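You operate a simulated robot arm through the tools that you are given. There is no shell and no other tool. Be economical: measure what you need, move in short steps, check, and stop when the job is done.

Carry out the task below with a simulated two-armed robot. There is one attempt and no reset: what you move stays moved.

Task
Pick up the short yellow roll with one hand, pass it to the other hand and put it on the tray of the paper jogger.

The check looks at the end state, three seconds after you hand in, the way a careful person would. Anything else that was tipped, shoved, dropped, spilled or broken makes it a failure.

Robot
Two 7-joint arms with two-finger parallel grippers on one trunk, on a base that drives. Base frame: it is fixed to the floor where the robot stands at the start and does not move with it; the origin is under the middle of the robot, x ahead of it, y to its left, z up. Lengths are in m, angles in rad, forces in N, time in s.
The left shoulder is at the start at [0.071, 0.156, 1.155], the right one opposite. Places, roughly: short yellow roll (6x6x15 cm) [0.5, 0.1, 1]; tray of the paper jogger [0.5, 0.9, 1]. Payload 3.91 kg a hand.
Tool frame (each hand has its own): the origin (TCP) lies between the finger pads and is the grasp point; the fingertips stand 0.03 m ahead of it; z points along the fingers, y is the line along which they close. The gripper opens to 0.11 m. The fingers are 0.02 m wide and 0.01 m thick; the gripper's body (0.048 by 0.112 m) begins 0.055 m behind the TCP.
Orientation is that of the tool frame in the base frame, as [roll, pitch, yaw] about the fixed x, y, z axes, in that order (R = Rz(yaw) Ry(pitch) Rx(roll)). With the fingers straight down and closing along the base's y, the tool's x points along the base's -x, its y along +y and its z along -z.

Tools
- The arms move only by the tool servo_tool. It takes "left_targets", "right_targets" or both (then of equal length, played together; a hand with none holds still); each is one flat list of numbers, 7 for each row, row after row: the shift along the tool's x, y, z in m, then the turn, a rotation vector about the tool's x, y, z in rad, then the opening, from 0 (shut) to 1 (fully open). In form: [x, y, z, rx, ry, rz, claw, x, y, z, rx, ry, rz, claw, ...]. A call has 1 to 10 rows; each row shifts and turns the commanded pose from where the row before left it, along the tool's axes as they then stand. Rows are played at 5 a second. More than 0.05 m and 0.15 rad between two rows, or a gripper value outside its range, and nothing of the call is played. Where a pose cannot be reached the arm comes as near as it can. A force on the tool above 40 N (or 10 N above the force at the start of the call, whichever is more), or a blocked arm, ends the call early, and 0.2 s more pass. The fingers move at their own pace (about 0.108 m/s each) and stop on an object; they squeeze with about 37 N. The grip force told is the motor's: it shows also when the fingers shut on nothing. Time passes only in rows, and 0.2 s behind the last, so rows that do not move let the fingers close. It gives the time, the measured TCP pose, the force on the tool (base axes), the opening and the grip force at its end, in the units of the frame above (readings bear some noise), with the torque about the TCP (base axes, N m) and any sound that the robot's microphone picked up, and new pictures: "show" is both (left out), scene, wrist or none (wrist: the cameras of the hands that moved).
- Cameras (640 x 400 px; columns grow to the right, rows downward): "scene" is now at [0.1244, 0.0546, 1.3915]; the picture's right is [0.61, -0.79, -0.00], its down [-0.38, -0.29, -0.88] and it looks along [0.70, 0.53, -0.48] (base axes); focal length 243 px, centre (320, 200). "left" rides on the left gripper at [0.072, -0.017, -0.103] in its tool frame; the picture's right is [0.23, 0.97, 0.00], its down [-0.76, 0.18, -0.62] and it looks along [-0.61, 0.14, 0.78] (tool axes); focal length 222 px, centre (320, 200). "right" rides on the right gripper at [0.072, 0.017, -0.103] in its tool frame; the picture's right is [-0.23, 0.97, 0.00], its down [-0.76, -0.18, -0.62] and it looks along [-0.61, -0.14, 0.78] (tool axes); focal length 222 px, centre (320, 200). There is no depth. A picture from a camera that has moved, and an enlarged one, comes with that camera's place and axes in the base frame and with its lens.
- slide_trunk(by): slides the trunk up (or, below 0, down) by that many m; the arms and the scene camera ride with it, the base frame stays. It gives what a move gives, with no picture.
- base_move(legs): drives the robot by 1 to 6 legs, each [ahead, left, turn to the left] in m, m and rad, along the robot's own axes; the way and the turn of a leg run together, so that a leg with both is an arc; at most 1.5 m and 3.142 rad a leg. The arms and the cameras ride along, it lands a little off, and it stops where it bumps. It gives what a move gives, and a new picture of the scene camera.
- aim_head(pan, tilt): turns the head with the scene camera to pan (to the left, within 1.501 rad either way) and tilt (down, from -0.506 to 1.204), counted from straight ahead of the robot. It gives what a move gives, and a new picture of the scene camera.
- inspect(camera, box): a new picture of the part [left, top, right, bottom] of that camera's present view, enlarged. No time passes.
- hand_in(): hands the job in; it is judged then, once.

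Work in short steps. Places have to be worked out from the pictures, the camera data and where the tool is seen: move nearer, look again, correct. Check each grasp and each placing, and mend what went wrong. You have 120 turns and 260 pictures in all, those below and enlarged ones among them. Open the grippers and draw the arms clear of the work before you hand the job in, unless the task says otherwise; then end with one line.

The tools are called after "Request:" by a JSON object that holds its "op" and its "data". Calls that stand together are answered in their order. servo_tool: Moves the arms, as the interface text tells. Its arguments: {"type":"object","properties":{"left_targets":{"type":"array","items":{"type":"number"}},"right_targets":{"type":"array","items":{"type":"number"}},"show":{"type":"string","enum":["both","scene","wrist","none"]}},"required":[]} The other tools are called the same way: slide_trunk (by) slides the trunk up or down; base_move (legs) drives the base; aim_head (pan, tilt) turns the head that bears the scene camera; inspect (camera, box) takes an enlarged picture of a part of a camera's view; hand_in () hands the job in.

At the start:

```text
time_s: 0.0
left_tool_pos: [0.5779, 0.7172, 1.2872]
left_tcp_rot: [3.141, 0.002, -3.14]
left_ft_force: [-0.3, 0.2, -0.3]
left_moment: [0.03, -0.03, -0.02]
left_opening: 0.1102
left_gripper_force: 0.1
right_tool_pos: [0.6372, 0.0608, 1.2803]
right_tcp_rot: [3.141, -0.001, -3.142]
right_ft_force: [1.2, -0.6, 0.3]
right_moment: [0.0, -0.01, 0.03]
right_opening: 0.1101
right_gripper_force: 0.0
trunk travel left (down, up): [-0.6, 0.34]
robot x, y, heading: [0.0036, 0.0007, -0.004]
head pan, tilt: [0.653, 0.499]
```

scene: 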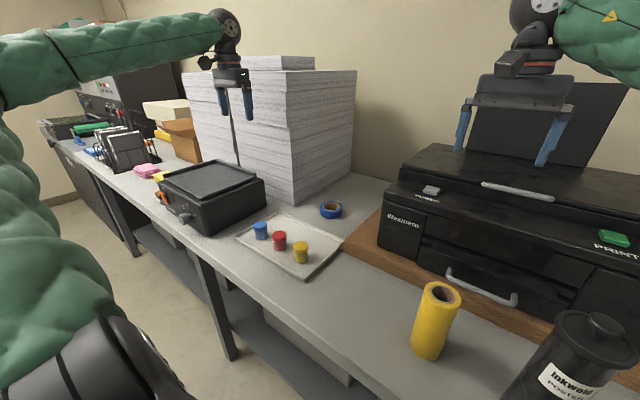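
right: 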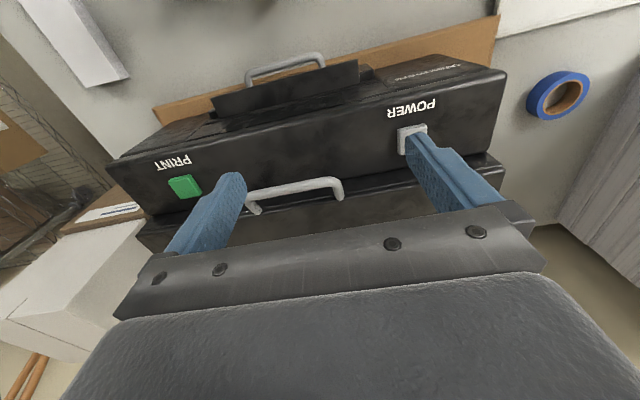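
left: 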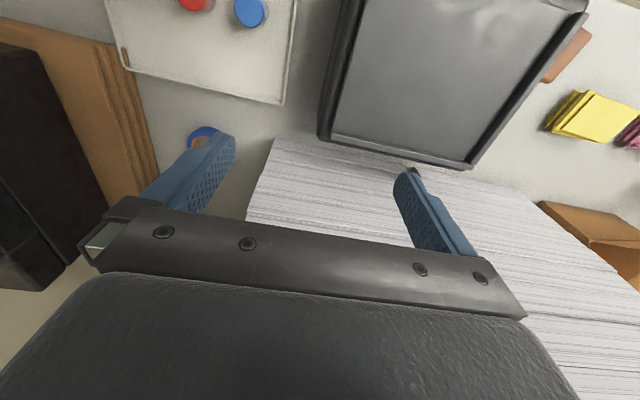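

The roll stands upright near (0.5, 0.06). I'll aim the head at it to measure its place better.

Request:
{"op": "aim_head", "data": {"pan": 0.05, "tilt": 0.75}}

```text
time_s: 1.0
left_tool_pos: [0.578, 0.718, 1.2863]
left_tcp_rot: [3.141, -0.001, -3.14]
left_ft_force: [-0.8, 0.4, 0.0]
left_moment: [0.0, 0.03, 0.0]
left_opening: 0.11
left_gripper_force: 0.1
right_tool_pos: [0.6378, 0.0618, 1.2799]
right_tcp_rot: [-3.14, 0.0, 3.141]
right_ft_force: [0.1, 0.6, 0.2]
right_moment: [-0.01, -0.02, 0.0]
right_opening: 0.1096
right_gripper_force: 0.1
trunk travel left (down, up): [-0.6, 0.34]
robot x, y, heading: [-0.0021, -0.0004, -0.002]
head pan, tilt: [0.051, 0.75]
camera scene: at [0.1348, 0.0036, 1.3697], right [0.05, -1.0, 0.0], down [-0.68, -0.04, -0.73], along [0.73, 0.04, -0.68], focal length 243 px, centre (320, 200)
```

scene: 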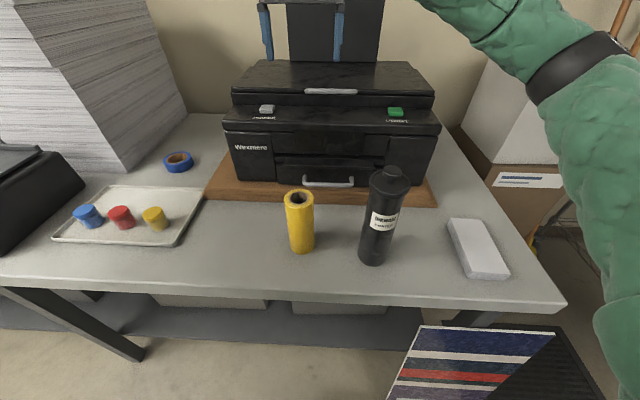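

The roll's axis is near (0.48, 0.065), the table top at about z 0.90 and the roll's top at about 1.05. The bottle is about 0.1 m clear to its right. I'll back up slightly so the right hand has room to approach from the robot's side.

Request:
{"op": "base_move", "data": {"legs": [[-0.13, 0, 0]]}}

Request:
{"op": "inspect", "data": {"camera": "scene", "box": [200, 120, 440, 270]}}

```text
time_s: 2.3
left_tool_pos: [0.4467, 0.7187, 1.2871]
left_tcp_rot: [-3.141, 0.0, -3.14]
left_ft_force: [0.8, -1.2, -0.2]
left_moment: [0.0, -0.04, 0.03]
left_opening: 0.1099
left_gripper_force: 0.0
right_tool_pos: [0.5084, 0.0612, 1.2807]
right_tcp_rot: [-3.141, 0.001, -3.14]
right_ft_force: [-0.3, -0.6, -0.4]
right_moment: [0.01, -0.01, 0.0]
right_opening: 0.11
right_gripper_force: 0.2
trunk travel left (down, up): [-0.6, 0.34]
robot x, y, heading: [-0.1312, 0.0004, 0.003]
head pan, tilt: [0.051, 0.75]
camera scene: at [0.0043, 0.004, 1.3697], right [0.05, -1.0, 0.0], down [-0.68, -0.04, -0.73], along [0.73, 0.04, -0.68], focal length 243 px, centre (320, 200)
```

scene: 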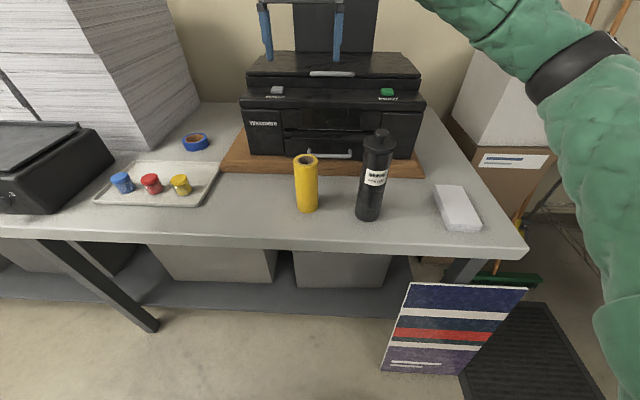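

```text
2.67 times, centred on (320, 195) of scene
camera zoom: at [0.0043, 0.004, 1.3697], right [0.05, -1.0, 0.0], down [-0.68, -0.04, -0.73], along [0.73, 0.04, -0.68], focal length 649 px, centre (320, 213)
```

zoom: 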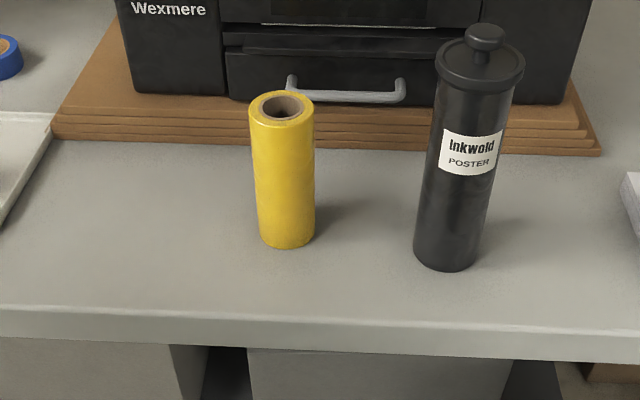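

Two views agree: the axis is at about (0.50, 0.066), the top at z 1.035 and the table at z 0.885. I'll tilt the right tool in place to point forward and down.

Request:
{"op": "servo_tool", "data": {"right_targets": [0, 0, 0, 0, -0.14, 0, 1, 0, 0, 0, 0, -0.14, 0, 1, 0, 0, 0, 0, -0.14, 0, 1, 0, 0, 0, 0, -0.14, 0, 1, 0, 0, 0, 0, -0.14, 0, 1, 0, 0, 0, 0, -0.14, 0, 1, 0, 0, 0, 0, -0.12, 0, 1], "show": "both"}}

```text
time_s: 3.9
left_tool_pos: [0.4472, 0.7194, 1.2862]
left_tcp_rot: [3.141, 0.002, -3.139]
left_ft_force: [-0.5, -0.7, 0.3]
left_moment: [-0.01, -0.01, -0.01]
left_opening: 0.1101
left_gripper_force: 0.1
right_tool_pos: [0.5084, 0.0622, 1.2803]
right_tcp_rot: [-3.141, 0.961, -3.138]
right_ft_force: [-0.2, -0.2, -0.3]
right_moment: [-0.01, 0.0, 0.0]
right_opening: 0.1101
right_gripper_force: 0.1
trunk travel left (down, up): [-0.6, 0.34]
robot x, y, heading: [-0.1283, -0.001, 0.004]
head pan, tilt: [0.051, 0.75]
camera scene: at [0.0047, 0.0038, 1.3697], right [0.05, -1.0, 0.0], down [-0.68, -0.04, -0.73], along [0.73, 0.04, -0.68], focal length 243 px, centre (320, 200)
camera right: at [0.3815, 0.0786, 1.2793], right [0.13, 0.97, 0.19], down [-0.07, -0.18, 0.98], along [0.99, -0.14, 0.05], focal length 222 px, centre (320, 200)
```

scene: 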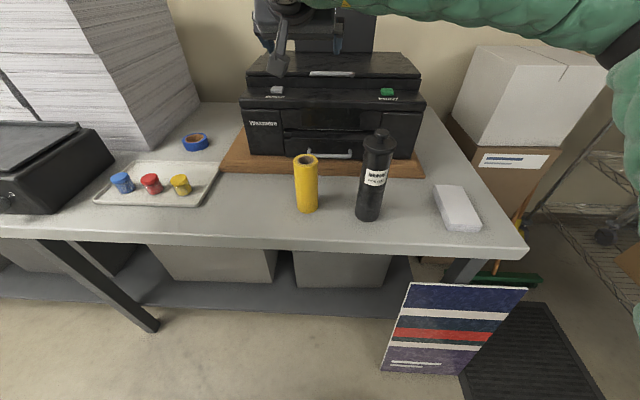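
right: 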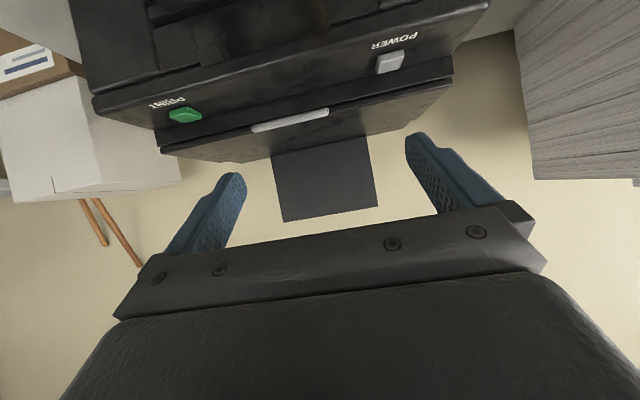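

The tilt worked. Next I'll move the hand to a spot in front of the roll, above its grasp height.

Request:
{"op": "servo_tool", "data": {"right_targets": [0.0386, 0.0007, 0.003, 0, 0, 0, 1, 0.0386, 0.0007, 0.003, 0, 0, 0, 1, 0.0386, 0.0007, 0.003, 0, 0, 0, 1, 0.0386, 0.0007, 0.003, 0, 0, 0, 1, 0.0386, 0.0007, 0.003, 0, 0, 0, 1, 0.0386, 0.0007, 0.003, 0, 0, 0, 1]}}

```text
time_s: 5.3
left_tool_pos: [0.4479, 0.719, 1.2859]
left_tcp_rot: [3.141, 0.001, -3.139]
left_ft_force: [0.4, 0.0, 0.0]
left_moment: [-0.03, 0.0, 0.01]
left_opening: 0.1102
left_gripper_force: 0.1
right_tool_pos: [0.3905, 0.064, 1.0796]
right_tcp_rot: [-3.141, 0.96, -3.141]
right_ft_force: [-0.4, 0.8, -0.3]
right_moment: [0.04, -0.03, 0.0]
right_opening: 0.1097
right_gripper_force: 0.0
trunk travel left (down, up): [-0.6, 0.34]
robot x, y, heading: [-0.1315, -0.0011, -0.001]
head pan, tilt: [0.051, 0.75]
camera scene: at [0.0053, 0.0043, 1.3697], right [0.05, -1.0, 0.0], down [-0.68, -0.04, -0.73], along [0.73, 0.04, -0.68], focal length 243 px, centre (320, 200)
camera right: at [0.264, 0.0822, 1.0787], right [0.13, 0.97, 0.19], down [-0.07, -0.18, 0.98], along [0.99, -0.14, 0.05], focal length 222 px, centre (320, 200)
```

scene: 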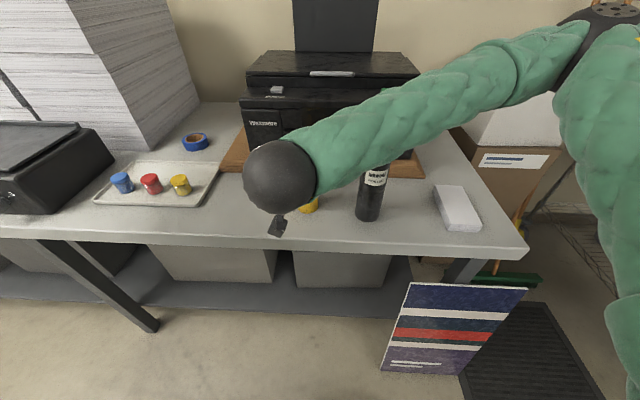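
right: 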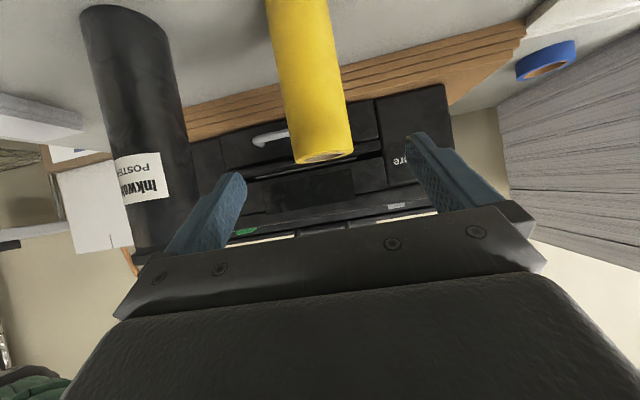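

The forearm would pass close to the bottle, whose top is near z 1.12. Backing up a little more and raising the trunk should bring the elbow higher and further back.

Request:
{"op": "slide_trunk", "data": {"by": 0.25}}

Request:
{"op": "base_move", "data": {"legs": [[-0.12, 0, 0]]}}

```text
time_s: 7.9
left_tool_pos: [0.4475, 0.7189, 1.5369]
left_tcp_rot: [-3.141, 0.0, -3.14]
left_ft_force: [-0.5, -0.6, 0.1]
left_moment: [-0.01, -0.01, -0.03]
left_opening: 0.1099
left_gripper_force: 0.0
right_tool_pos: [0.3906, 0.0653, 1.3302]
right_tcp_rot: [-3.14, 0.96, -3.14]
right_ft_force: [-0.5, -0.7, -0.1]
right_moment: [-0.02, -0.02, -0.04]
right_opening: 0.1099
right_gripper_force: 0.0
trunk travel left (down, up): [-0.85, 0.09]
robot x, y, heading: [-0.1337, -0.0011, 0.001]
head pan, tilt: [0.051, 0.75]
```

```text
time_s: 9.1
left_tool_pos: [0.328, 0.718, 1.5359]
left_tcp_rot: [3.141, 0.0, -3.14]
left_ft_force: [-0.6, 0.2, -0.4]
left_moment: [-0.03, -0.03, 0.0]
left_opening: 0.1102
left_gripper_force: 0.1
right_tool_pos: [0.2697, 0.0654, 1.3301]
right_tcp_rot: [-3.141, 0.96, -3.138]
right_ft_force: [-0.6, 0.2, 0.4]
right_moment: [0.03, -0.02, 0.01]
right_opening: 0.1101
right_gripper_force: 0.0
trunk travel left (down, up): [-0.85, 0.09]
robot x, y, heading: [-0.2488, -0.0009, 0.001]
head pan, tilt: [0.051, 0.75]
camera scene: at [-0.1148, 0.0036, 1.6196], right [0.05, -1.0, 0.0], down [-0.68, -0.04, -0.73], along [0.73, 0.04, -0.68], focal length 243 px, centre (320, 200)
```

scene: 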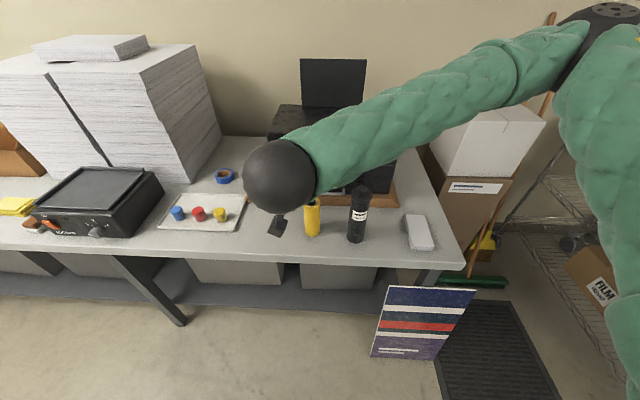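

Now I'll bring the hand to the spot in front of the roll at (0.39, 0.066, 1.06).

Request:
{"op": "servo_tool", "data": {"right_targets": [0.0218, 0, 0.0362, 0, 0, 0, 1, 0.0218, 0, 0.0362, 0, 0, 0, 1, 0.0218, 0, 0.0362, 0, 0, 0, 1, 0.0218, 0, 0.0362, 0, 0, 0, 1, 0.0218, 0, 0.0362, 0, 0, 0, 1, 0.0218, 0, 0.0362, 0, 0, 0, 1, 0.0218, 0, 0.0362, 0, 0, 0, 1]}}

```text
time_s: 10.7
left_tool_pos: [0.3297, 0.7177, 1.535]
left_tcp_rot: [-3.141, 0.0, -3.14]
left_ft_force: [0.0, -0.4, 0.2]
left_moment: [-0.01, 0.01, 0.01]
left_opening: 0.1101
left_gripper_force: 0.0
right_tool_pos: [0.3915, 0.0661, 1.0594]
right_tcp_rot: [3.14, 0.96, -3.139]
right_ft_force: [0.3, -0.4, -0.6]
right_moment: [0.03, 0.01, -0.04]
right_opening: 0.1102
right_gripper_force: 0.0
trunk travel left (down, up): [-0.85, 0.09]
robot x, y, heading: [-0.2488, 0.0012, 0.004]
head pan, tilt: [0.051, 0.75]
camera scene: at [-0.1132, 0.0036, 1.6196], right [0.05, -1.0, 0.0], down [-0.68, -0.04, -0.73], along [0.73, 0.04, -0.68], focal length 243 px, centre (320, 200)
camera right: at [0.266, 0.082, 1.0576], right [0.13, 0.97, 0.19], down [-0.07, -0.18, 0.98], along [0.99, -0.14, 0.05], focal length 222 px, centre (320, 200)
```

scene: 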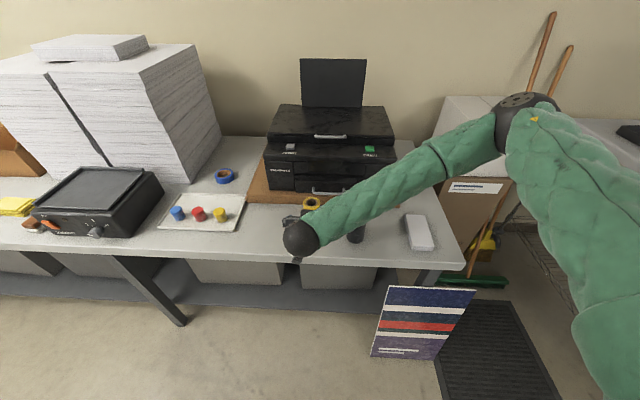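
right: 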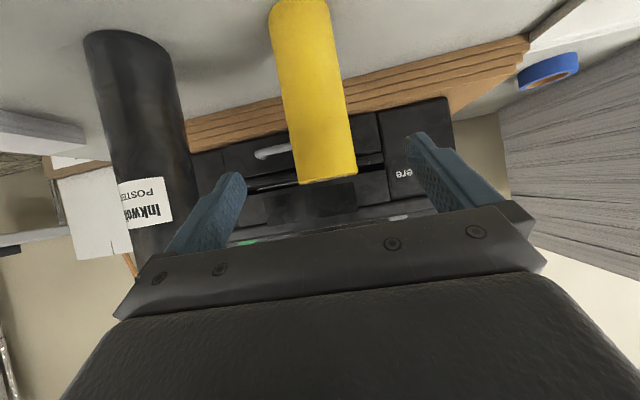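

The wrist view confirms the roll at about (0.50, 0.063), between the open fingers, with the forearm clear of the bottle. I'll advance most of the way and look again.

Request:
{"op": "servo_tool", "data": {"right_targets": [0.0069, -0.0006, 0.0284, 0, 0, 0, 1, 0.0069, -0.0006, 0.0284, 0, 0, 0, 1, 0.0069, -0.0006, 0.0284, 0, 0, 0, 1]}}

```text
time_s: 11.5
left_tool_pos: [0.3284, 0.7193, 1.5368]
left_tcp_rot: [3.141, 0.001, -3.14]
left_ft_force: [0.5, -0.2, -0.6]
left_moment: [-0.02, -0.03, -0.01]
left_opening: 0.11
left_gripper_force: 0.1
right_tool_pos: [0.4472, 0.0653, 0.9932]
right_tcp_rot: [-3.138, 0.96, -3.139]
right_ft_force: [0.1, 0.4, 1.6]
right_moment: [-0.01, 0.0, -0.01]
right_opening: 0.1099
right_gripper_force: 0.0
trunk travel left (down, up): [-0.85, 0.09]
robot x, y, heading: [-0.253, -0.0013, 0.001]
head pan, tilt: [0.051, 0.75]
camera scene: at [-0.1151, 0.0036, 1.6197], right [0.05, -1.0, 0.0], down [-0.68, -0.04, -0.73], along [0.73, 0.04, -0.68], focal length 243 px, centre (320, 200)
camera right: at [0.3218, 0.0802, 0.9921], right [0.13, 0.97, 0.19], down [-0.07, -0.18, 0.98], along [0.99, -0.14, 0.05], focal length 222 px, centre (320, 200)
```

scene: 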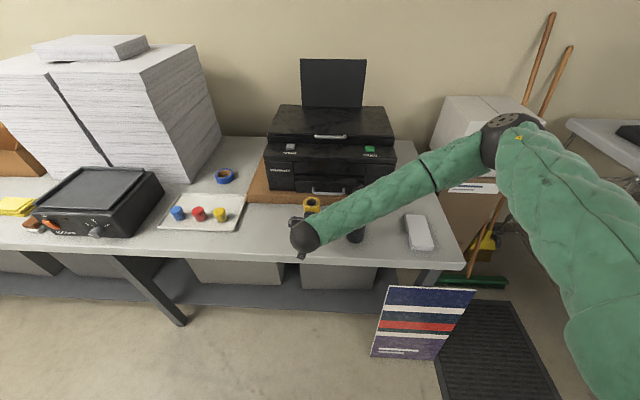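
right: 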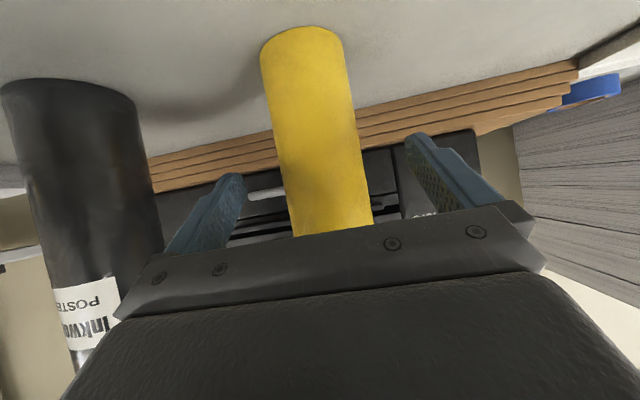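

The roll is centred between the fingers. I'll go the rest of the way to (0.492, 0.064, 0.95) and close.

Request:
{"op": "servo_tool", "data": {"right_targets": [0.0049, -0.0005, 0.031, 0, 0, 0, 1, 0.0049, -0.0005, 0.031, 0, 0, 0, 1, 0, 0, 0, 0, 0, 0, 0.8, 0, 0, 0, 0, 0, 0, 0.5, 0, 0, 0, 0, 0, 0, 0.2, 0, 0, 0, 0, 0, 0, 0.2]}}

```text
time_s: 12.9
left_tool_pos: [0.3275, 0.7195, 1.5352]
left_tcp_rot: [3.141, 0.001, -3.139]
left_ft_force: [-0.6, -0.2, 0.3]
left_moment: [0.0, -0.03, 0.02]
left_opening: 0.1101
left_gripper_force: 0.0
right_tool_pos: [0.4936, 0.0636, 0.949]
right_tcp_rot: [-3.141, 0.96, -3.14]
right_ft_force: [0.3, 0.4, 1.0]
right_moment: [0.07, -0.08, 0.04]
right_opening: 0.0564
right_gripper_force: 36.4
trunk travel left (down, up): [-0.85, 0.09]
robot x, y, heading: [-0.25, -0.0025, -0.0]
head pan, tilt: [0.051, 0.75]
camera scene: at [-0.1152, 0.0037, 1.6197], right [0.05, -1.0, 0.0], down [-0.68, -0.04, -0.73], along [0.73, 0.04, -0.68], focal length 243 px, centre (320, 200)
camera right: at [0.367, 0.0794, 0.9484], right [0.13, 0.97, 0.19], down [-0.07, -0.18, 0.98], along [0.99, -0.14, 0.05], focal length 222 px, centre (320, 200)
```

scene: 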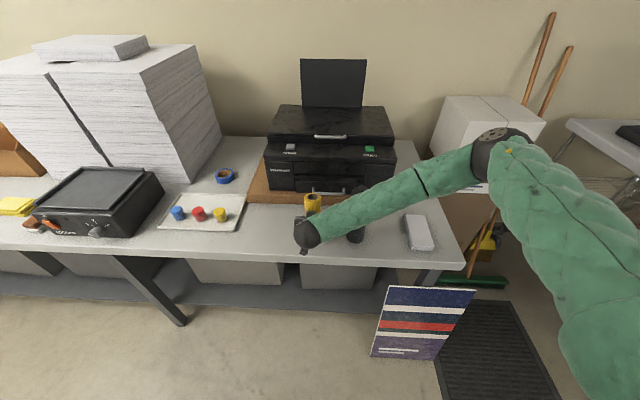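
right: 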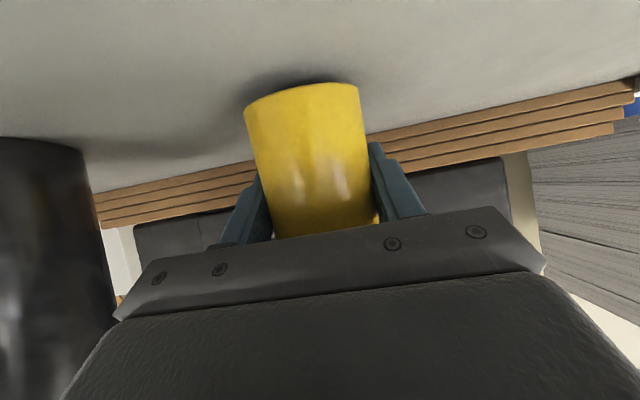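

The roll is gripped, with an opening of 0.056 and a grip force of 36 N. I'll lift it straight up 0.24 m.

Request:
{"op": "servo_tool", "data": {"right_targets": [-0.0164, 0, -0.0115, 0, 0, 0, 0.2, -0.0328, 0, -0.0229, 0, 0, 0, 0.2, -0.0328, 0, -0.0229, 0, 0, 0, 0.2, -0.0328, 0, -0.0229, 0, 0, 0, 0.2, -0.0328, 0, -0.0229, 0, 0, 0, 0.2, -0.0328, 0, -0.0229, 0, 0, 0, 0.2, -0.0164, 0, -0.0115, 0, 0, 0, 0.2]}}

```text
time_s: 14.5
left_tool_pos: [0.3271, 0.7178, 1.5355]
left_tcp_rot: [-3.141, 0.0, -3.14]
left_ft_force: [-0.5, -0.1, -0.3]
left_moment: [0.0, 0.03, 0.0]
left_opening: 0.1102
left_gripper_force: 0.1
right_tool_pos: [0.4938, 0.0637, 1.1904]
right_tcp_rot: [-3.14, 0.958, -3.14]
right_ft_force: [0.4, -0.1, -3.2]
right_moment: [-0.02, 0.0, -0.01]
right_opening: 0.0567
right_gripper_force: 36.7
trunk travel left (down, up): [-0.85, 0.09]
robot x, y, heading: [-0.2496, 0.0016, 0.005]
head pan, tilt: [0.051, 0.75]
camera scene: at [-0.115, 0.0037, 1.6196], right [0.05, -1.0, 0.0], down [-0.68, -0.04, -0.73], along [0.73, 0.04, -0.68], focal length 243 px, centre (320, 200)
camera right: at [0.3674, 0.0789, 1.1894], right [0.13, 0.97, 0.19], down [-0.07, -0.18, 0.98], along [0.99, -0.14, 0.05], focal length 222 px, centre (320, 200)
```

scene: 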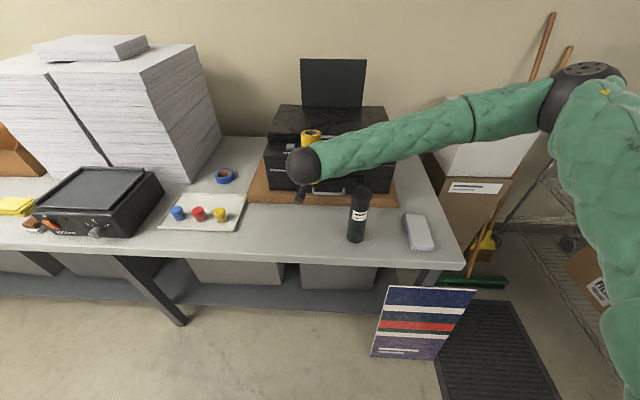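
right: 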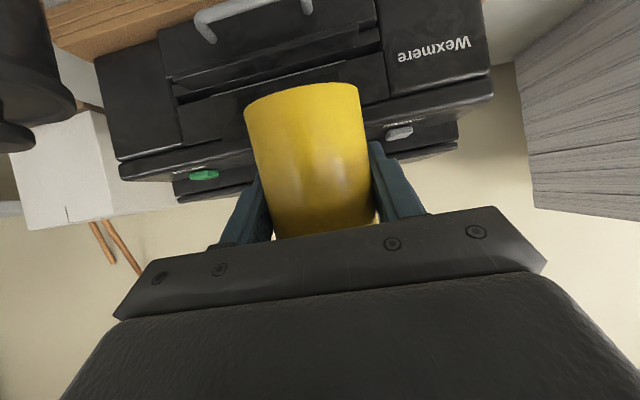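

The roll is lifted cleanly, with its top at about z 1.277. I'll bring the left hand over at height, starting with the first part of the way.

Request:
{"op": "servo_tool", "data": {"left_targets": [-0.0196, -0.042, 0.004, 0, 0, 0, 1, -0.0196, -0.042, 0.004, 0, 0, 0, 1, -0.0196, -0.042, 0.004, 0, 0, 0, 1, -0.0196, -0.042, 0.004, 0, 0, 0, 1, -0.0196, -0.042, 0.004, 0, 0, 0, 1, -0.0196, -0.042, 0.004, 0, 0, 0, 1, -0.0196, -0.042, 0.004, 0, 0, 0, 1, -0.0196, -0.042, 0.004, 0, 0, 0, 1, -0.0196, -0.042, 0.004, 0, 0, 0, 1]}}

```text
time_s: 16.5
left_tool_pos: [0.5082, 0.339, 1.4995]
left_tcp_rot: [3.138, -0.002, -3.137]
left_ft_force: [-0.8, -0.3, 0.7]
left_moment: [-0.01, 0.02, 0.01]
left_opening: 0.1102
left_gripper_force: 0.0
right_tool_pos: [0.4948, 0.0622, 1.1891]
right_tcp_rot: [3.139, 0.959, -3.141]
right_ft_force: [0.3, 0.4, -3.0]
right_moment: [0.03, -0.03, 0.01]
right_opening: 0.0568
right_gripper_force: 37.4
trunk travel left (down, up): [-0.85, 0.09]
robot x, y, heading: [-0.2493, 0.001, 0.001]
head pan, tilt: [0.051, 0.75]
camera scene: at [-0.1128, 0.0014, 1.6194], right [0.05, -1.0, 0.0], down [-0.68, -0.03, -0.73], along [0.73, 0.04, -0.68], focal length 243 px, centre (320, 200)
camera left: at [0.435, 0.3211, 1.6061], right [-0.23, 0.97, 0.0], down [0.76, 0.18, 0.62], along [0.6, 0.14, -0.78], focal length 222 px, centre (320, 200)
```

scene: 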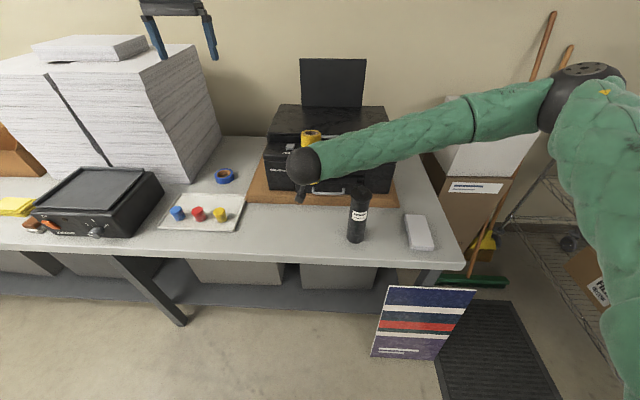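
left: 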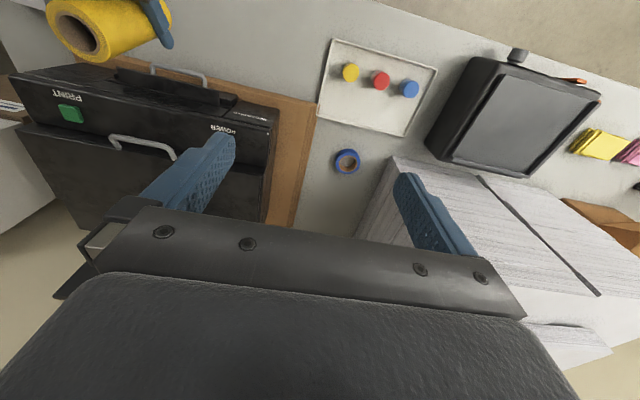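

Continuing until the left hand is above the roll, at z 1.40.

Request:
{"op": "servo_tool", "data": {"left_targets": [0.0007, -0.0393, 0.0143, 0, 0, 0, 1, 0.0007, -0.0393, 0.0143, 0, 0, 0, 1, 0.0007, -0.0393, 0.0143, 0, 0, 0, 1, 0.0007, -0.0393, 0.0143, 0, 0, 0, 1, 0.0007, -0.0393, 0.0143, 0, 0, 0, 1, 0.0007, -0.0393, 0.0143, 0, 0, 0, 1, 0.0007, -0.0393, 0.0143, 0, 0, 0, 1]}}

```text
time_s: 18.1
left_tool_pos: [0.4991, 0.0705, 1.3988]
left_tcp_rot: [-3.138, 0.001, -3.136]
left_ft_force: [0.5, 0.5, 0.3]
left_moment: [0.01, 0.04, -0.03]
left_opening: 0.1102
left_gripper_force: 0.0
left hand out of reach, approached as far as the arm can: row 7
right_tool_pos: [0.4956, 0.0631, 1.1885]
right_tcp_rot: [-3.141, 0.956, -3.139]
right_ft_force: [0.3, -0.8, -3.7]
right_moment: [0.03, -0.01, 0.01]
right_opening: 0.0564
right_gripper_force: 36.6
trunk travel left (down, up): [-0.85, 0.09]
robot x, y, heading: [-0.2508, 0.0025, 0.007]
head pan, tilt: [0.051, 0.75]
camera scene: at [-0.1113, 0.0037, 1.6193], right [0.05, -1.0, 0.0], down [-0.68, -0.04, -0.73], along [0.73, 0.04, -0.68], focal length 243 px, centre (320, 200)
camera left: at [0.4265, 0.0537, 1.5038], right [-0.23, 0.97, 0.0], down [0.76, 0.18, 0.62], along [0.61, 0.14, -0.78], focal length 222 px, centre (320, 200)
```

scene: 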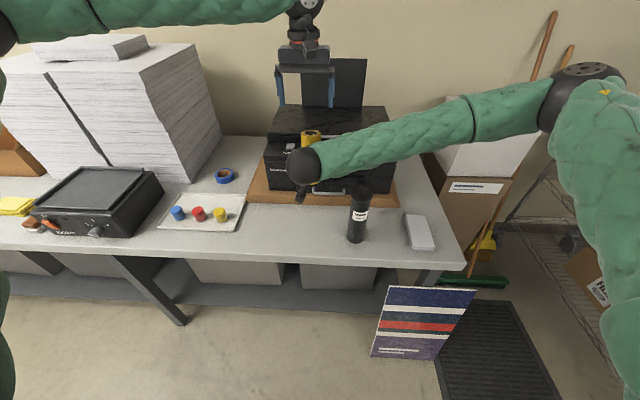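
left: 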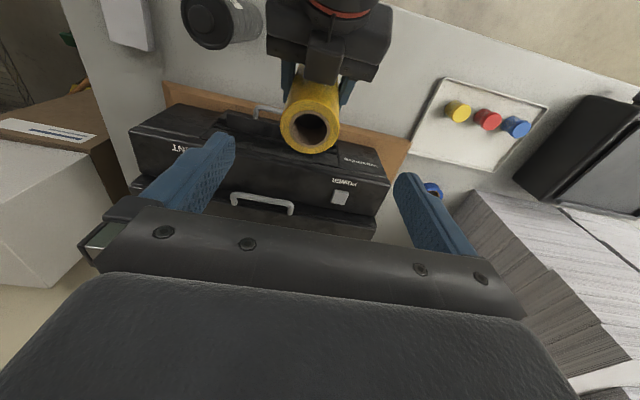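

The left hand is at its reach limit here, so I'll shift both hands 0.08 m to the left together.

Request:
{"op": "servo_tool", "data": {"left_targets": [0, 0.02, 0, 0, 0, 0, 1, 0, 0.03, 0, 0, 0, 0, 1, 0, 0.03, 0, 0, 0, 0, 1], "right_targets": [0, 0.02, 0, 0, 0, 0, 0.2, 0, 0.03, 0, 0, 0, 0, 0.2, 0, 0.03, 0, 0, 0, 0, 0.2]}}

```text
time_s: 18.9
left_tool_pos: [0.4976, 0.1517, 1.4006]
left_tcp_rot: [-3.14, -0.001, -3.14]
left_ft_force: [-0.8, 0.0, -0.3]
left_moment: [-0.04, -0.04, -0.02]
left_opening: 0.1101
left_gripper_force: 0.1
right_tool_pos: [0.4922, 0.1428, 1.1909]
right_tcp_rot: [-3.141, 0.96, -3.14]
right_ft_force: [0.0, 0.4, -2.3]
right_moment: [-0.04, -0.02, 0.02]
right_opening: 0.0562
right_gripper_force: 36.9
trunk travel left (down, up): [-0.85, 0.09]
robot x, y, heading: [-0.2462, -0.0038, 0.001]
head pan, tilt: [0.051, 0.75]
camera scene: at [-0.1157, 0.0055, 1.6197], right [0.05, -1.0, 0.0], down [-0.68, -0.04, -0.73], along [0.73, 0.04, -0.68], focal length 243 px, centre (320, 200)
camera right: at [0.3668, 0.1597, 1.1896], right [0.13, 0.97, 0.18], down [-0.07, -0.18, 0.98], along [0.99, -0.14, 0.05], focal length 222 px, centre (320, 200)
camera left: at [0.4238, 0.1344, 1.5058], right [-0.23, 0.97, 0.0], down [0.76, 0.18, 0.62], along [0.61, 0.14, -0.78], focal length 222 px, centre (320, 200)
```

scene: 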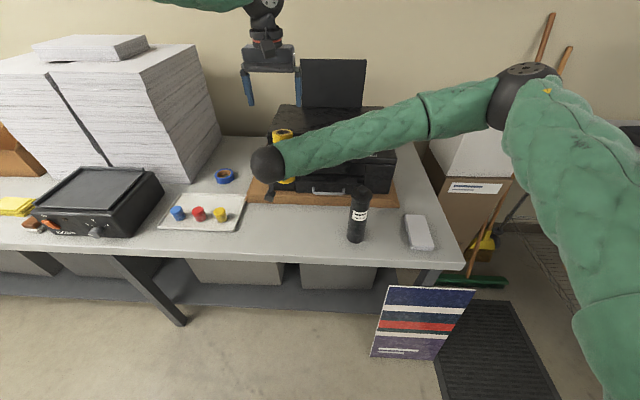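
right: 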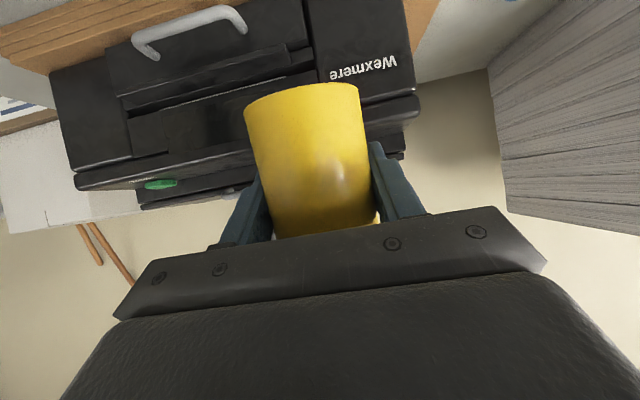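
left: 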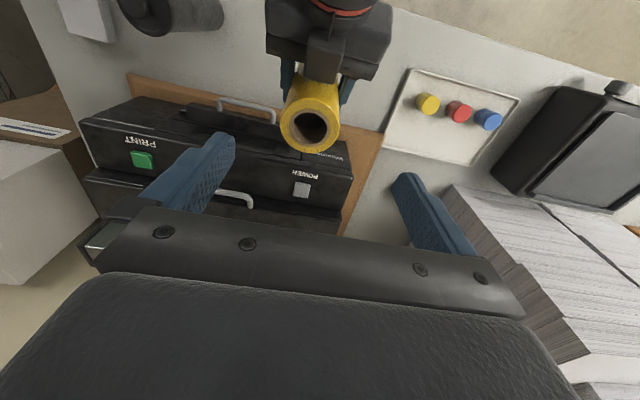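

The roll's top is about (0.506, 0.143, 1.277). I'll align the left hand and come down to z 1.32.

Request:
{"op": "servo_tool", "data": {"left_targets": [-0.008, -0.008, 0, 0, 0, 0, 1, 0, 0, 0.04, 0, 0, 0, 1, 0, 0, 0.04, 0, 0, 0, 1]}}

Request:
{"op": "inspect", "data": {"camera": "scene", "box": [200, 50, 360, 210]}}

```text
time_s: 19.7
left_tool_pos: [0.5071, 0.1424, 1.3189]
left_tcp_rot: [-3.141, -0.001, -3.14]
left_ft_force: [0.0, 0.1, 0.2]
left_moment: [0.0, 0.03, 0.0]
left_opening: 0.1099
left_gripper_force: 0.0
right_tool_pos: [0.4949, 0.1435, 1.1881]
right_tcp_rot: [-3.14, 0.958, -3.139]
right_ft_force: [0.4, 0.4, -2.9]
right_moment: [0.01, 0.02, -0.02]
right_opening: 0.0567
right_gripper_force: 36.8
trunk travel left (down, up): [-0.85, 0.09]
robot x, y, heading: [-0.2521, -0.0002, -0.0]
head pan, tilt: [0.051, 0.75]
camera scene: at [-0.1125, 0.0042, 1.6195], right [0.05, -1.0, 0.0], down [-0.68, -0.04, -0.73], along [0.73, 0.04, -0.68], focal length 243 px, centre (320, 200)
camera left: at [0.4339, 0.1254, 1.4242], right [-0.23, 0.97, 0.0], down [0.76, 0.18, 0.62], along [0.61, 0.14, -0.78], focal length 222 px, centre (320, 200)
```

scene: 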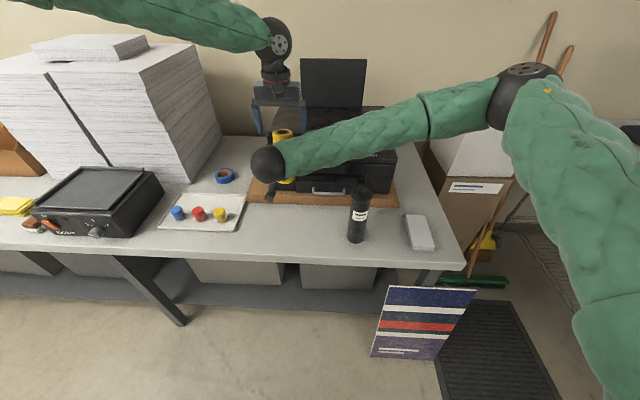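
left: 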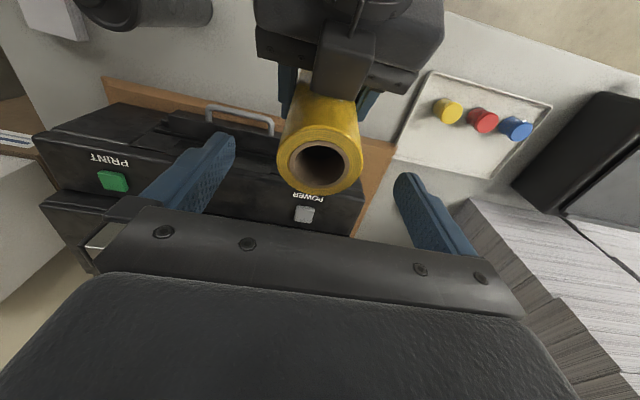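

```text
2.50 times, centred on (280, 130) of scene
camera zoom: at [-0.1125, 0.0042, 1.6195], right [0.05, -1.0, 0.0], down [-0.68, -0.04, -0.73], along [0.73, 0.04, -0.68], focal length 608 px, centre (420, 375)
```

zoom: 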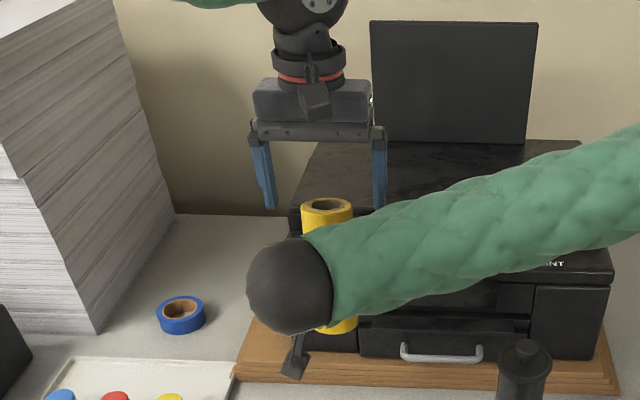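

Well aligned (top at about x 0.510, y 0.143). I'll lower the left hand to z 1.252 and look again before closing.

Request:
{"op": "servo_tool", "data": {"left_targets": [-0.002, 0, 0.034, 0, 0, 0, 1, -0.001, 0, 0.033, 0, 0, 0, 1]}}

Request:
{"op": "inspect", "data": {"camera": "scene", "box": [200, 50, 360, 210]}}

```text
time_s: 20.3
left_tool_pos: [0.5102, 0.1435, 1.2504]
left_tcp_rot: [3.141, -0.002, -3.14]
left_ft_force: [0.5, 0.4, -0.2]
left_moment: [0.01, 0.0, -0.01]
left_opening: 0.11
left_gripper_force: 0.0
right_tool_pos: [0.4956, 0.1436, 1.1891]
right_tcp_rot: [-3.141, 0.96, -3.141]
right_ft_force: [-0.3, 0.8, -2.9]
right_moment: [0.02, 0.06, 0.0]
right_opening: 0.0564
right_gripper_force: 36.4
trunk travel left (down, up): [-0.85, 0.09]
robot x, y, heading: [-0.251, 0.0042, 0.006]
head pan, tilt: [0.051, 0.75]
camera scene: at [-0.112, 0.0043, 1.6194], right [0.05, -1.0, 0.0], down [-0.68, -0.04, -0.73], along [0.73, 0.04, -0.68], focal length 243 px, centre (320, 200)
camera left: at [0.438, 0.1251, 1.3574], right [-0.23, 0.97, 0.0], down [0.76, 0.18, 0.62], along [0.61, 0.14, -0.78], focal length 222 px, centre (320, 200)
```

scene: 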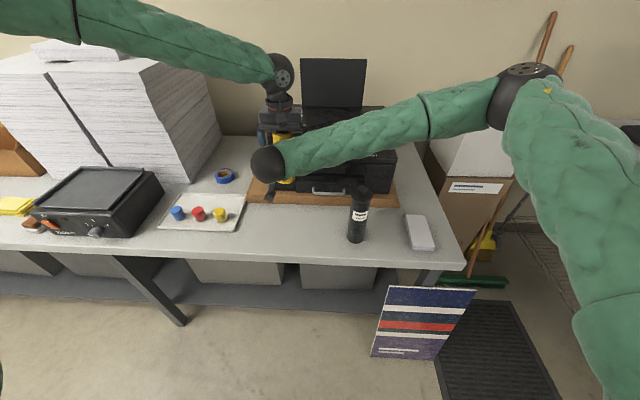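
left: 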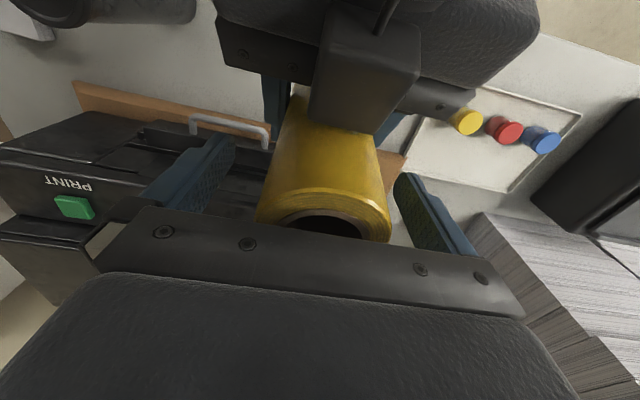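

```text
2.50 times, centred on (280, 130) of scene
camera zoom: at [-0.112, 0.0043, 1.6194], right [0.05, -1.0, 0.0], down [-0.68, -0.04, -0.73], along [0.73, 0.04, -0.68], focal length 608 px, centre (420, 375)
```

zoom: 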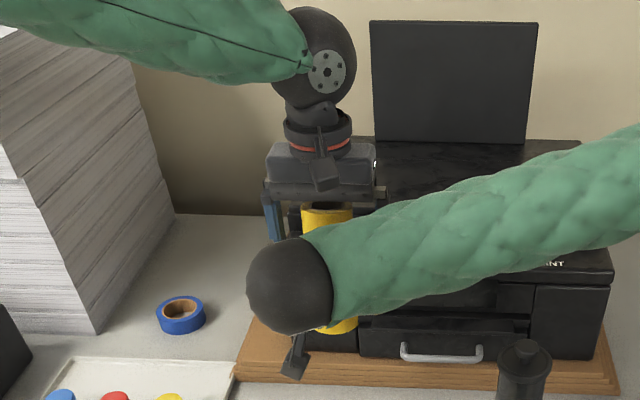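

The left fingers straddle the roll above the right fingers with no contact. I'll close the left hand.

Request:
{"op": "servo_tool", "data": {"left_targets": [0, 0, 0, 0, 0, 0, 0.7, 0, 0, 0, 0, 0, 0, 0.4, 0, 0, 0, 0, 0, 0, 0.2, 0, 0, 0, 0, 0, 0, 0.2], "show": "wrist"}}

```text
time_s: 21.3
left_tool_pos: [0.5076, 0.1424, 1.2537]
left_tcp_rot: [-3.141, 0.0, -3.138]
left_ft_force: [0.7, 0.1, 1.0]
left_moment: [0.15, -0.1, -0.02]
left_opening: 0.0567
left_gripper_force: 37.0
right_tool_pos: [0.4946, 0.142, 1.1896]
right_tcp_rot: [-3.141, 0.958, -3.14]
right_ft_force: [-0.8, -0.4, -3.4]
right_moment: [-0.12, 0.03, 0.04]
right_opening: 0.0565
right_gripper_force: 36.8
trunk travel left (down, up): [-0.85, 0.09]
robot x, y, heading: [-0.2485, -0.002, 0.004]
head pan, tilt: [0.051, 0.75]
camera left: at [0.4361, 0.1244, 1.3585], right [-0.23, 0.97, 0.0], down [0.76, 0.18, 0.62], along [0.61, 0.14, -0.78], focal length 222 px, centre (320, 200)
```

left: 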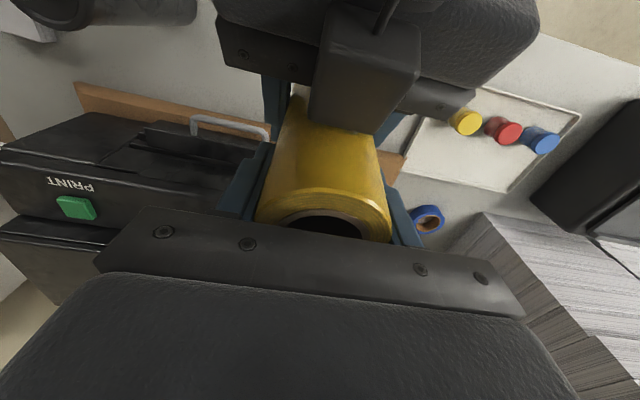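

Both hands now hold the roll. I'll open the right hand.

Request:
{"op": "servo_tool", "data": {"right_targets": [0, 0, 0, 0, 0, 0, 0.6, 0, 0, 0, 0, 0, 0, 1, 0, 0, 0, 0, 0, 0, 1], "show": "wrist"}}

```text
time_s: 22.1
left_tool_pos: [0.5093, 0.1428, 1.2533]
left_tcp_rot: [3.141, 0.0, -3.14]
left_ft_force: [0.3, 0.4, 0.4]
left_moment: [0.0, -0.06, 0.01]
left_opening: 0.0568
left_gripper_force: 37.2
right_tool_pos: [0.4939, 0.1418, 1.1901]
right_tcp_rot: [-3.141, 0.959, -3.139]
right_ft_force: [-0.7, 0.3, 0.2]
right_moment: [0.03, 0.0, -0.02]
right_opening: 0.11
right_gripper_force: 0.2
trunk travel left (down, up): [-0.85, 0.09]
robot x, y, heading: [-0.251, -0.0002, 0.004]
head pan, tilt: [0.051, 0.75]
camera right: at [0.3678, 0.1586, 1.1893], right [0.13, 0.97, 0.19], down [-0.07, -0.18, 0.98], along [0.99, -0.14, 0.05], focal length 222 px, centre (320, 200)
```

right: 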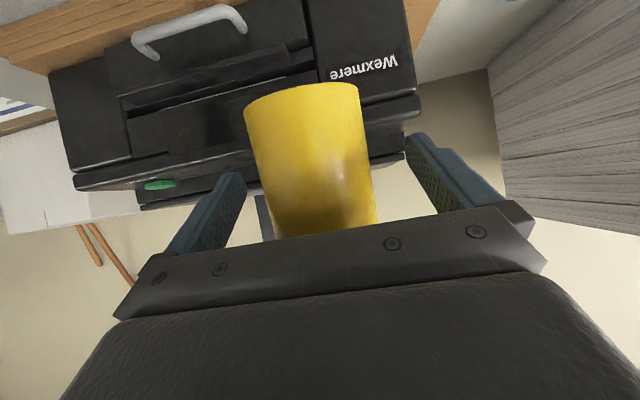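

The right fingers are clear of the roll and the left hand holds it. I'll draw the right hand straight back toward the robot.

Request:
{"op": "servo_tool", "data": {"right_targets": [0.0115, 0, -0.0164, 0, 0, 0, 1, 0.0229, 0, -0.0328, 0, 0, 0, 1, 0.0229, 0, -0.0328, 0, 0, 0, 1, 0.0229, 0, -0.0328, 0, 0, 0, 1]}}

```text
time_s: 23.1
left_tool_pos: [0.5081, 0.1434, 1.2533]
left_tcp_rot: [-3.141, 0.001, -3.141]
left_ft_force: [-0.3, 0.3, -0.1]
left_moment: [0.0, -0.07, 0.01]
left_opening: 0.0568
left_gripper_force: 36.9
right_tool_pos: [0.3524, 0.1419, 1.1911]
right_tcp_rot: [-3.141, 0.961, -3.141]
right_ft_force: [0.1, 0.3, 0.2]
right_moment: [-0.01, 0.0, -0.01]
right_opening: 0.1101
right_gripper_force: 0.0
trunk travel left (down, up): [-0.85, 0.09]
robot x, y, heading: [-0.2516, 0.0006, -0.001]
head pan, tilt: [0.051, 0.75]
camera scene: at [-0.1154, 0.0043, 1.6197], right [0.05, -1.0, 0.0], down [-0.68, -0.04, -0.73], along [0.73, 0.04, -0.68], focal length 243 px, centre (320, 200)
camera right: at [0.2259, 0.1596, 1.1898], right [0.13, 0.97, 0.19], down [-0.07, -0.18, 0.98], along [0.99, -0.14, 0.05], focal length 222 px, centre (320, 200)
```

scene: 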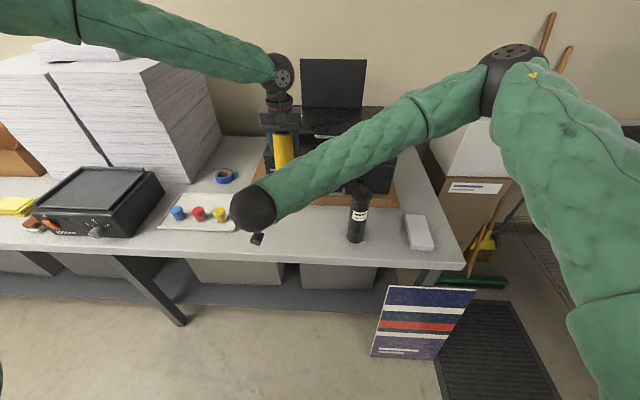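
right: 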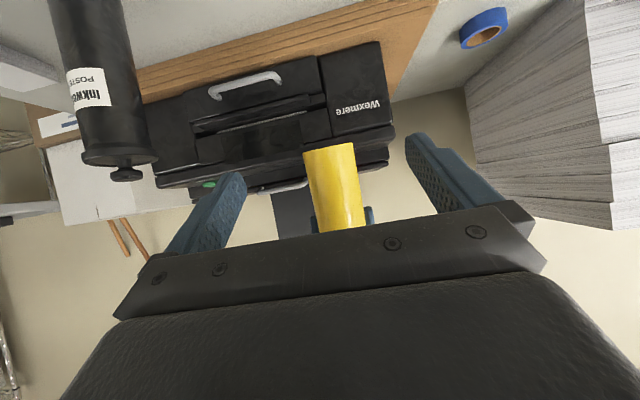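

The left hand holds the roll alone. I'll raise both hands and move the right one a bit further aside before driving left.

Request:
{"op": "servo_tool", "data": {"left_targets": [0, 0, -0.02, 0, 0, 0, 0.2, 0, 0, -0.03, 0, 0, 0, 0.2, 0, 0, -0.03, 0, 0, 0, 0.2, 0, 0, 0, 0, 0, 0, 0.2], "right_targets": [-0.0205, -0.02, -0.0143, 0, 0, 0, 1, -0.0205, -0.03, -0.0143, 0, 0, 0, 1, -0.0205, -0.03, -0.0143, 0, 0, 0, 1, -0.0205, -0.03, -0.0143, 0, 0, 0, 1], "show": "none"}}

Request:
{"op": "aim_head", "data": {"pan": 0.85, "tilt": 0.6}}

```text
time_s: 24.1
left_tool_pos: [0.5075, 0.1398, 1.3335]
left_tcp_rot: [3.14, 0.0, -3.14]
left_ft_force: [-0.7, -0.2, -3.4]
left_moment: [0.02, -0.02, 0.03]
left_opening: 0.0569
left_gripper_force: 36.9
right_tool_pos: [0.3523, 0.0307, 1.2896]
right_tcp_rot: [3.139, 0.96, 3.141]
right_ft_force: [0.1, 0.3, 0.7]
right_moment: [0.01, -0.01, 0.03]
right_opening: 0.1099
right_gripper_force: 0.0
trunk travel left (down, up): [-0.85, 0.09]
robot x, y, heading: [-0.2516, 0.0008, 0.005]
head pan, tilt: [0.051, 0.75]
```

```text
time_s: 25.2
left_tool_pos: [0.5091, 0.1412, 1.3322]
left_tcp_rot: [-3.14, 0.0, -3.141]
left_ft_force: [-0.4, 0.0, -3.0]
left_moment: [0.03, -0.04, 0.02]
left_opening: 0.0568
left_gripper_force: 37.6
right_tool_pos: [0.3523, 0.0323, 1.288]
right_tcp_rot: [3.141, 0.96, 3.142]
right_ft_force: [-0.2, -0.1, 0.6]
right_moment: [-0.02, 0.01, 0.01]
right_opening: 0.1097
right_gripper_force: 0.1
trunk travel left (down, up): [-0.85, 0.09]
robot x, y, heading: [-0.2533, 0.0014, 0.0]
head pan, tilt: [0.85, 0.6]
camera scene: at [-0.1392, 0.065, 1.6325], right [0.75, -0.66, 0.0], down [-0.37, -0.42, -0.82], along [0.54, 0.62, -0.57], focal length 243 px, centre (320, 200)
```

scene: 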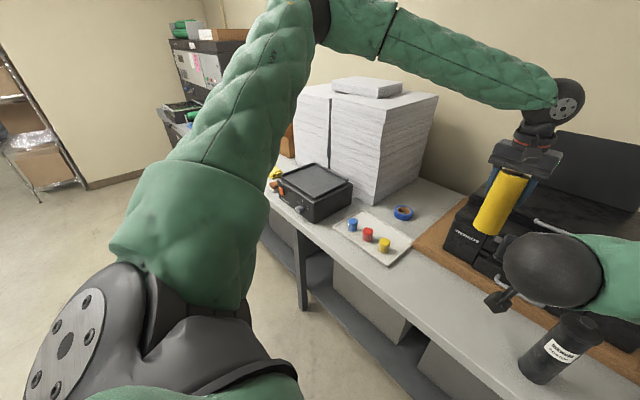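

The floor to the left is open and the left elbow is high, in front of the paper stack. I'll drive 0.4 m to the left.

Request:
{"op": "base_move", "data": {"legs": [[0, 0.4, 0]]}}

Request:
{"op": "aim_head", "data": {"pan": 0.6, "tilt": 0.7}}

```text
time_s: 27.7
left_tool_pos: [0.5095, 0.538, 1.3323]
left_tcp_rot: [3.141, 0.0, -3.14]
left_ft_force: [0.0, -0.3, -3.2]
left_moment: [-0.01, -0.08, 0.0]
left_opening: 0.057
left_gripper_force: 36.5
right_tool_pos: [0.3514, 0.4295, 1.2886]
right_tcp_rot: [3.142, 0.959, 3.14]
right_ft_force: [0.7, -0.2, 0.7]
right_moment: [0.01, 0.04, 0.02]
right_opening: 0.11
right_gripper_force: 0.1
trunk travel left (down, up): [-0.85, 0.09]
robot x, y, heading: [-0.2521, 0.4002, 0.0]
head pan, tilt: [0.85, 0.6]
camera scene: at [-0.1393, 0.4633, 1.6325], right [0.75, -0.66, 0.0], down [-0.37, -0.42, -0.82], along [0.54, 0.62, -0.57], focal length 243 px, centre (320, 200)
```

scene: 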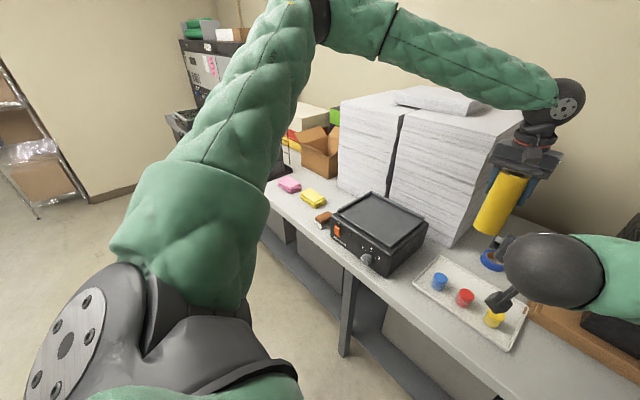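

```text
time_s: 28.5
left_tool_pos: [0.5089, 0.5395, 1.3315]
left_tcp_rot: [-3.141, -0.002, -3.14]
left_ft_force: [0.5, 0.5, -3.0]
left_moment: [0.01, -0.05, -0.02]
left_opening: 0.0567
left_gripper_force: 37.7
right_tool_pos: [0.3528, 0.4317, 1.2892]
right_tcp_rot: [-3.14, 0.96, -3.139]
right_ft_force: [0.5, -0.8, 0.8]
right_moment: [0.02, -0.03, -0.01]
right_opening: 0.1101
right_gripper_force: 0.1
trunk travel left (down, up): [-0.85, 0.09]
robot x, y, heading: [-0.2495, 0.398, -0.001]
head pan, tilt: [0.6, 0.7]
camera scene: at [-0.1275, 0.4466, 1.6239], right [0.57, -0.82, 0.0], down [-0.53, -0.36, -0.76], along [0.63, 0.43, -0.64], focal length 243 px, centre (320, 200)
```

scene: 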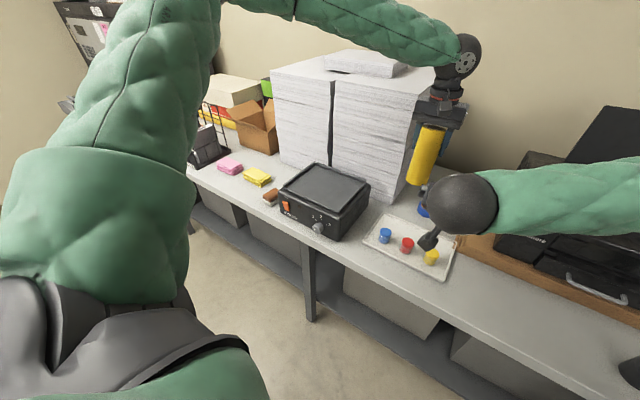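

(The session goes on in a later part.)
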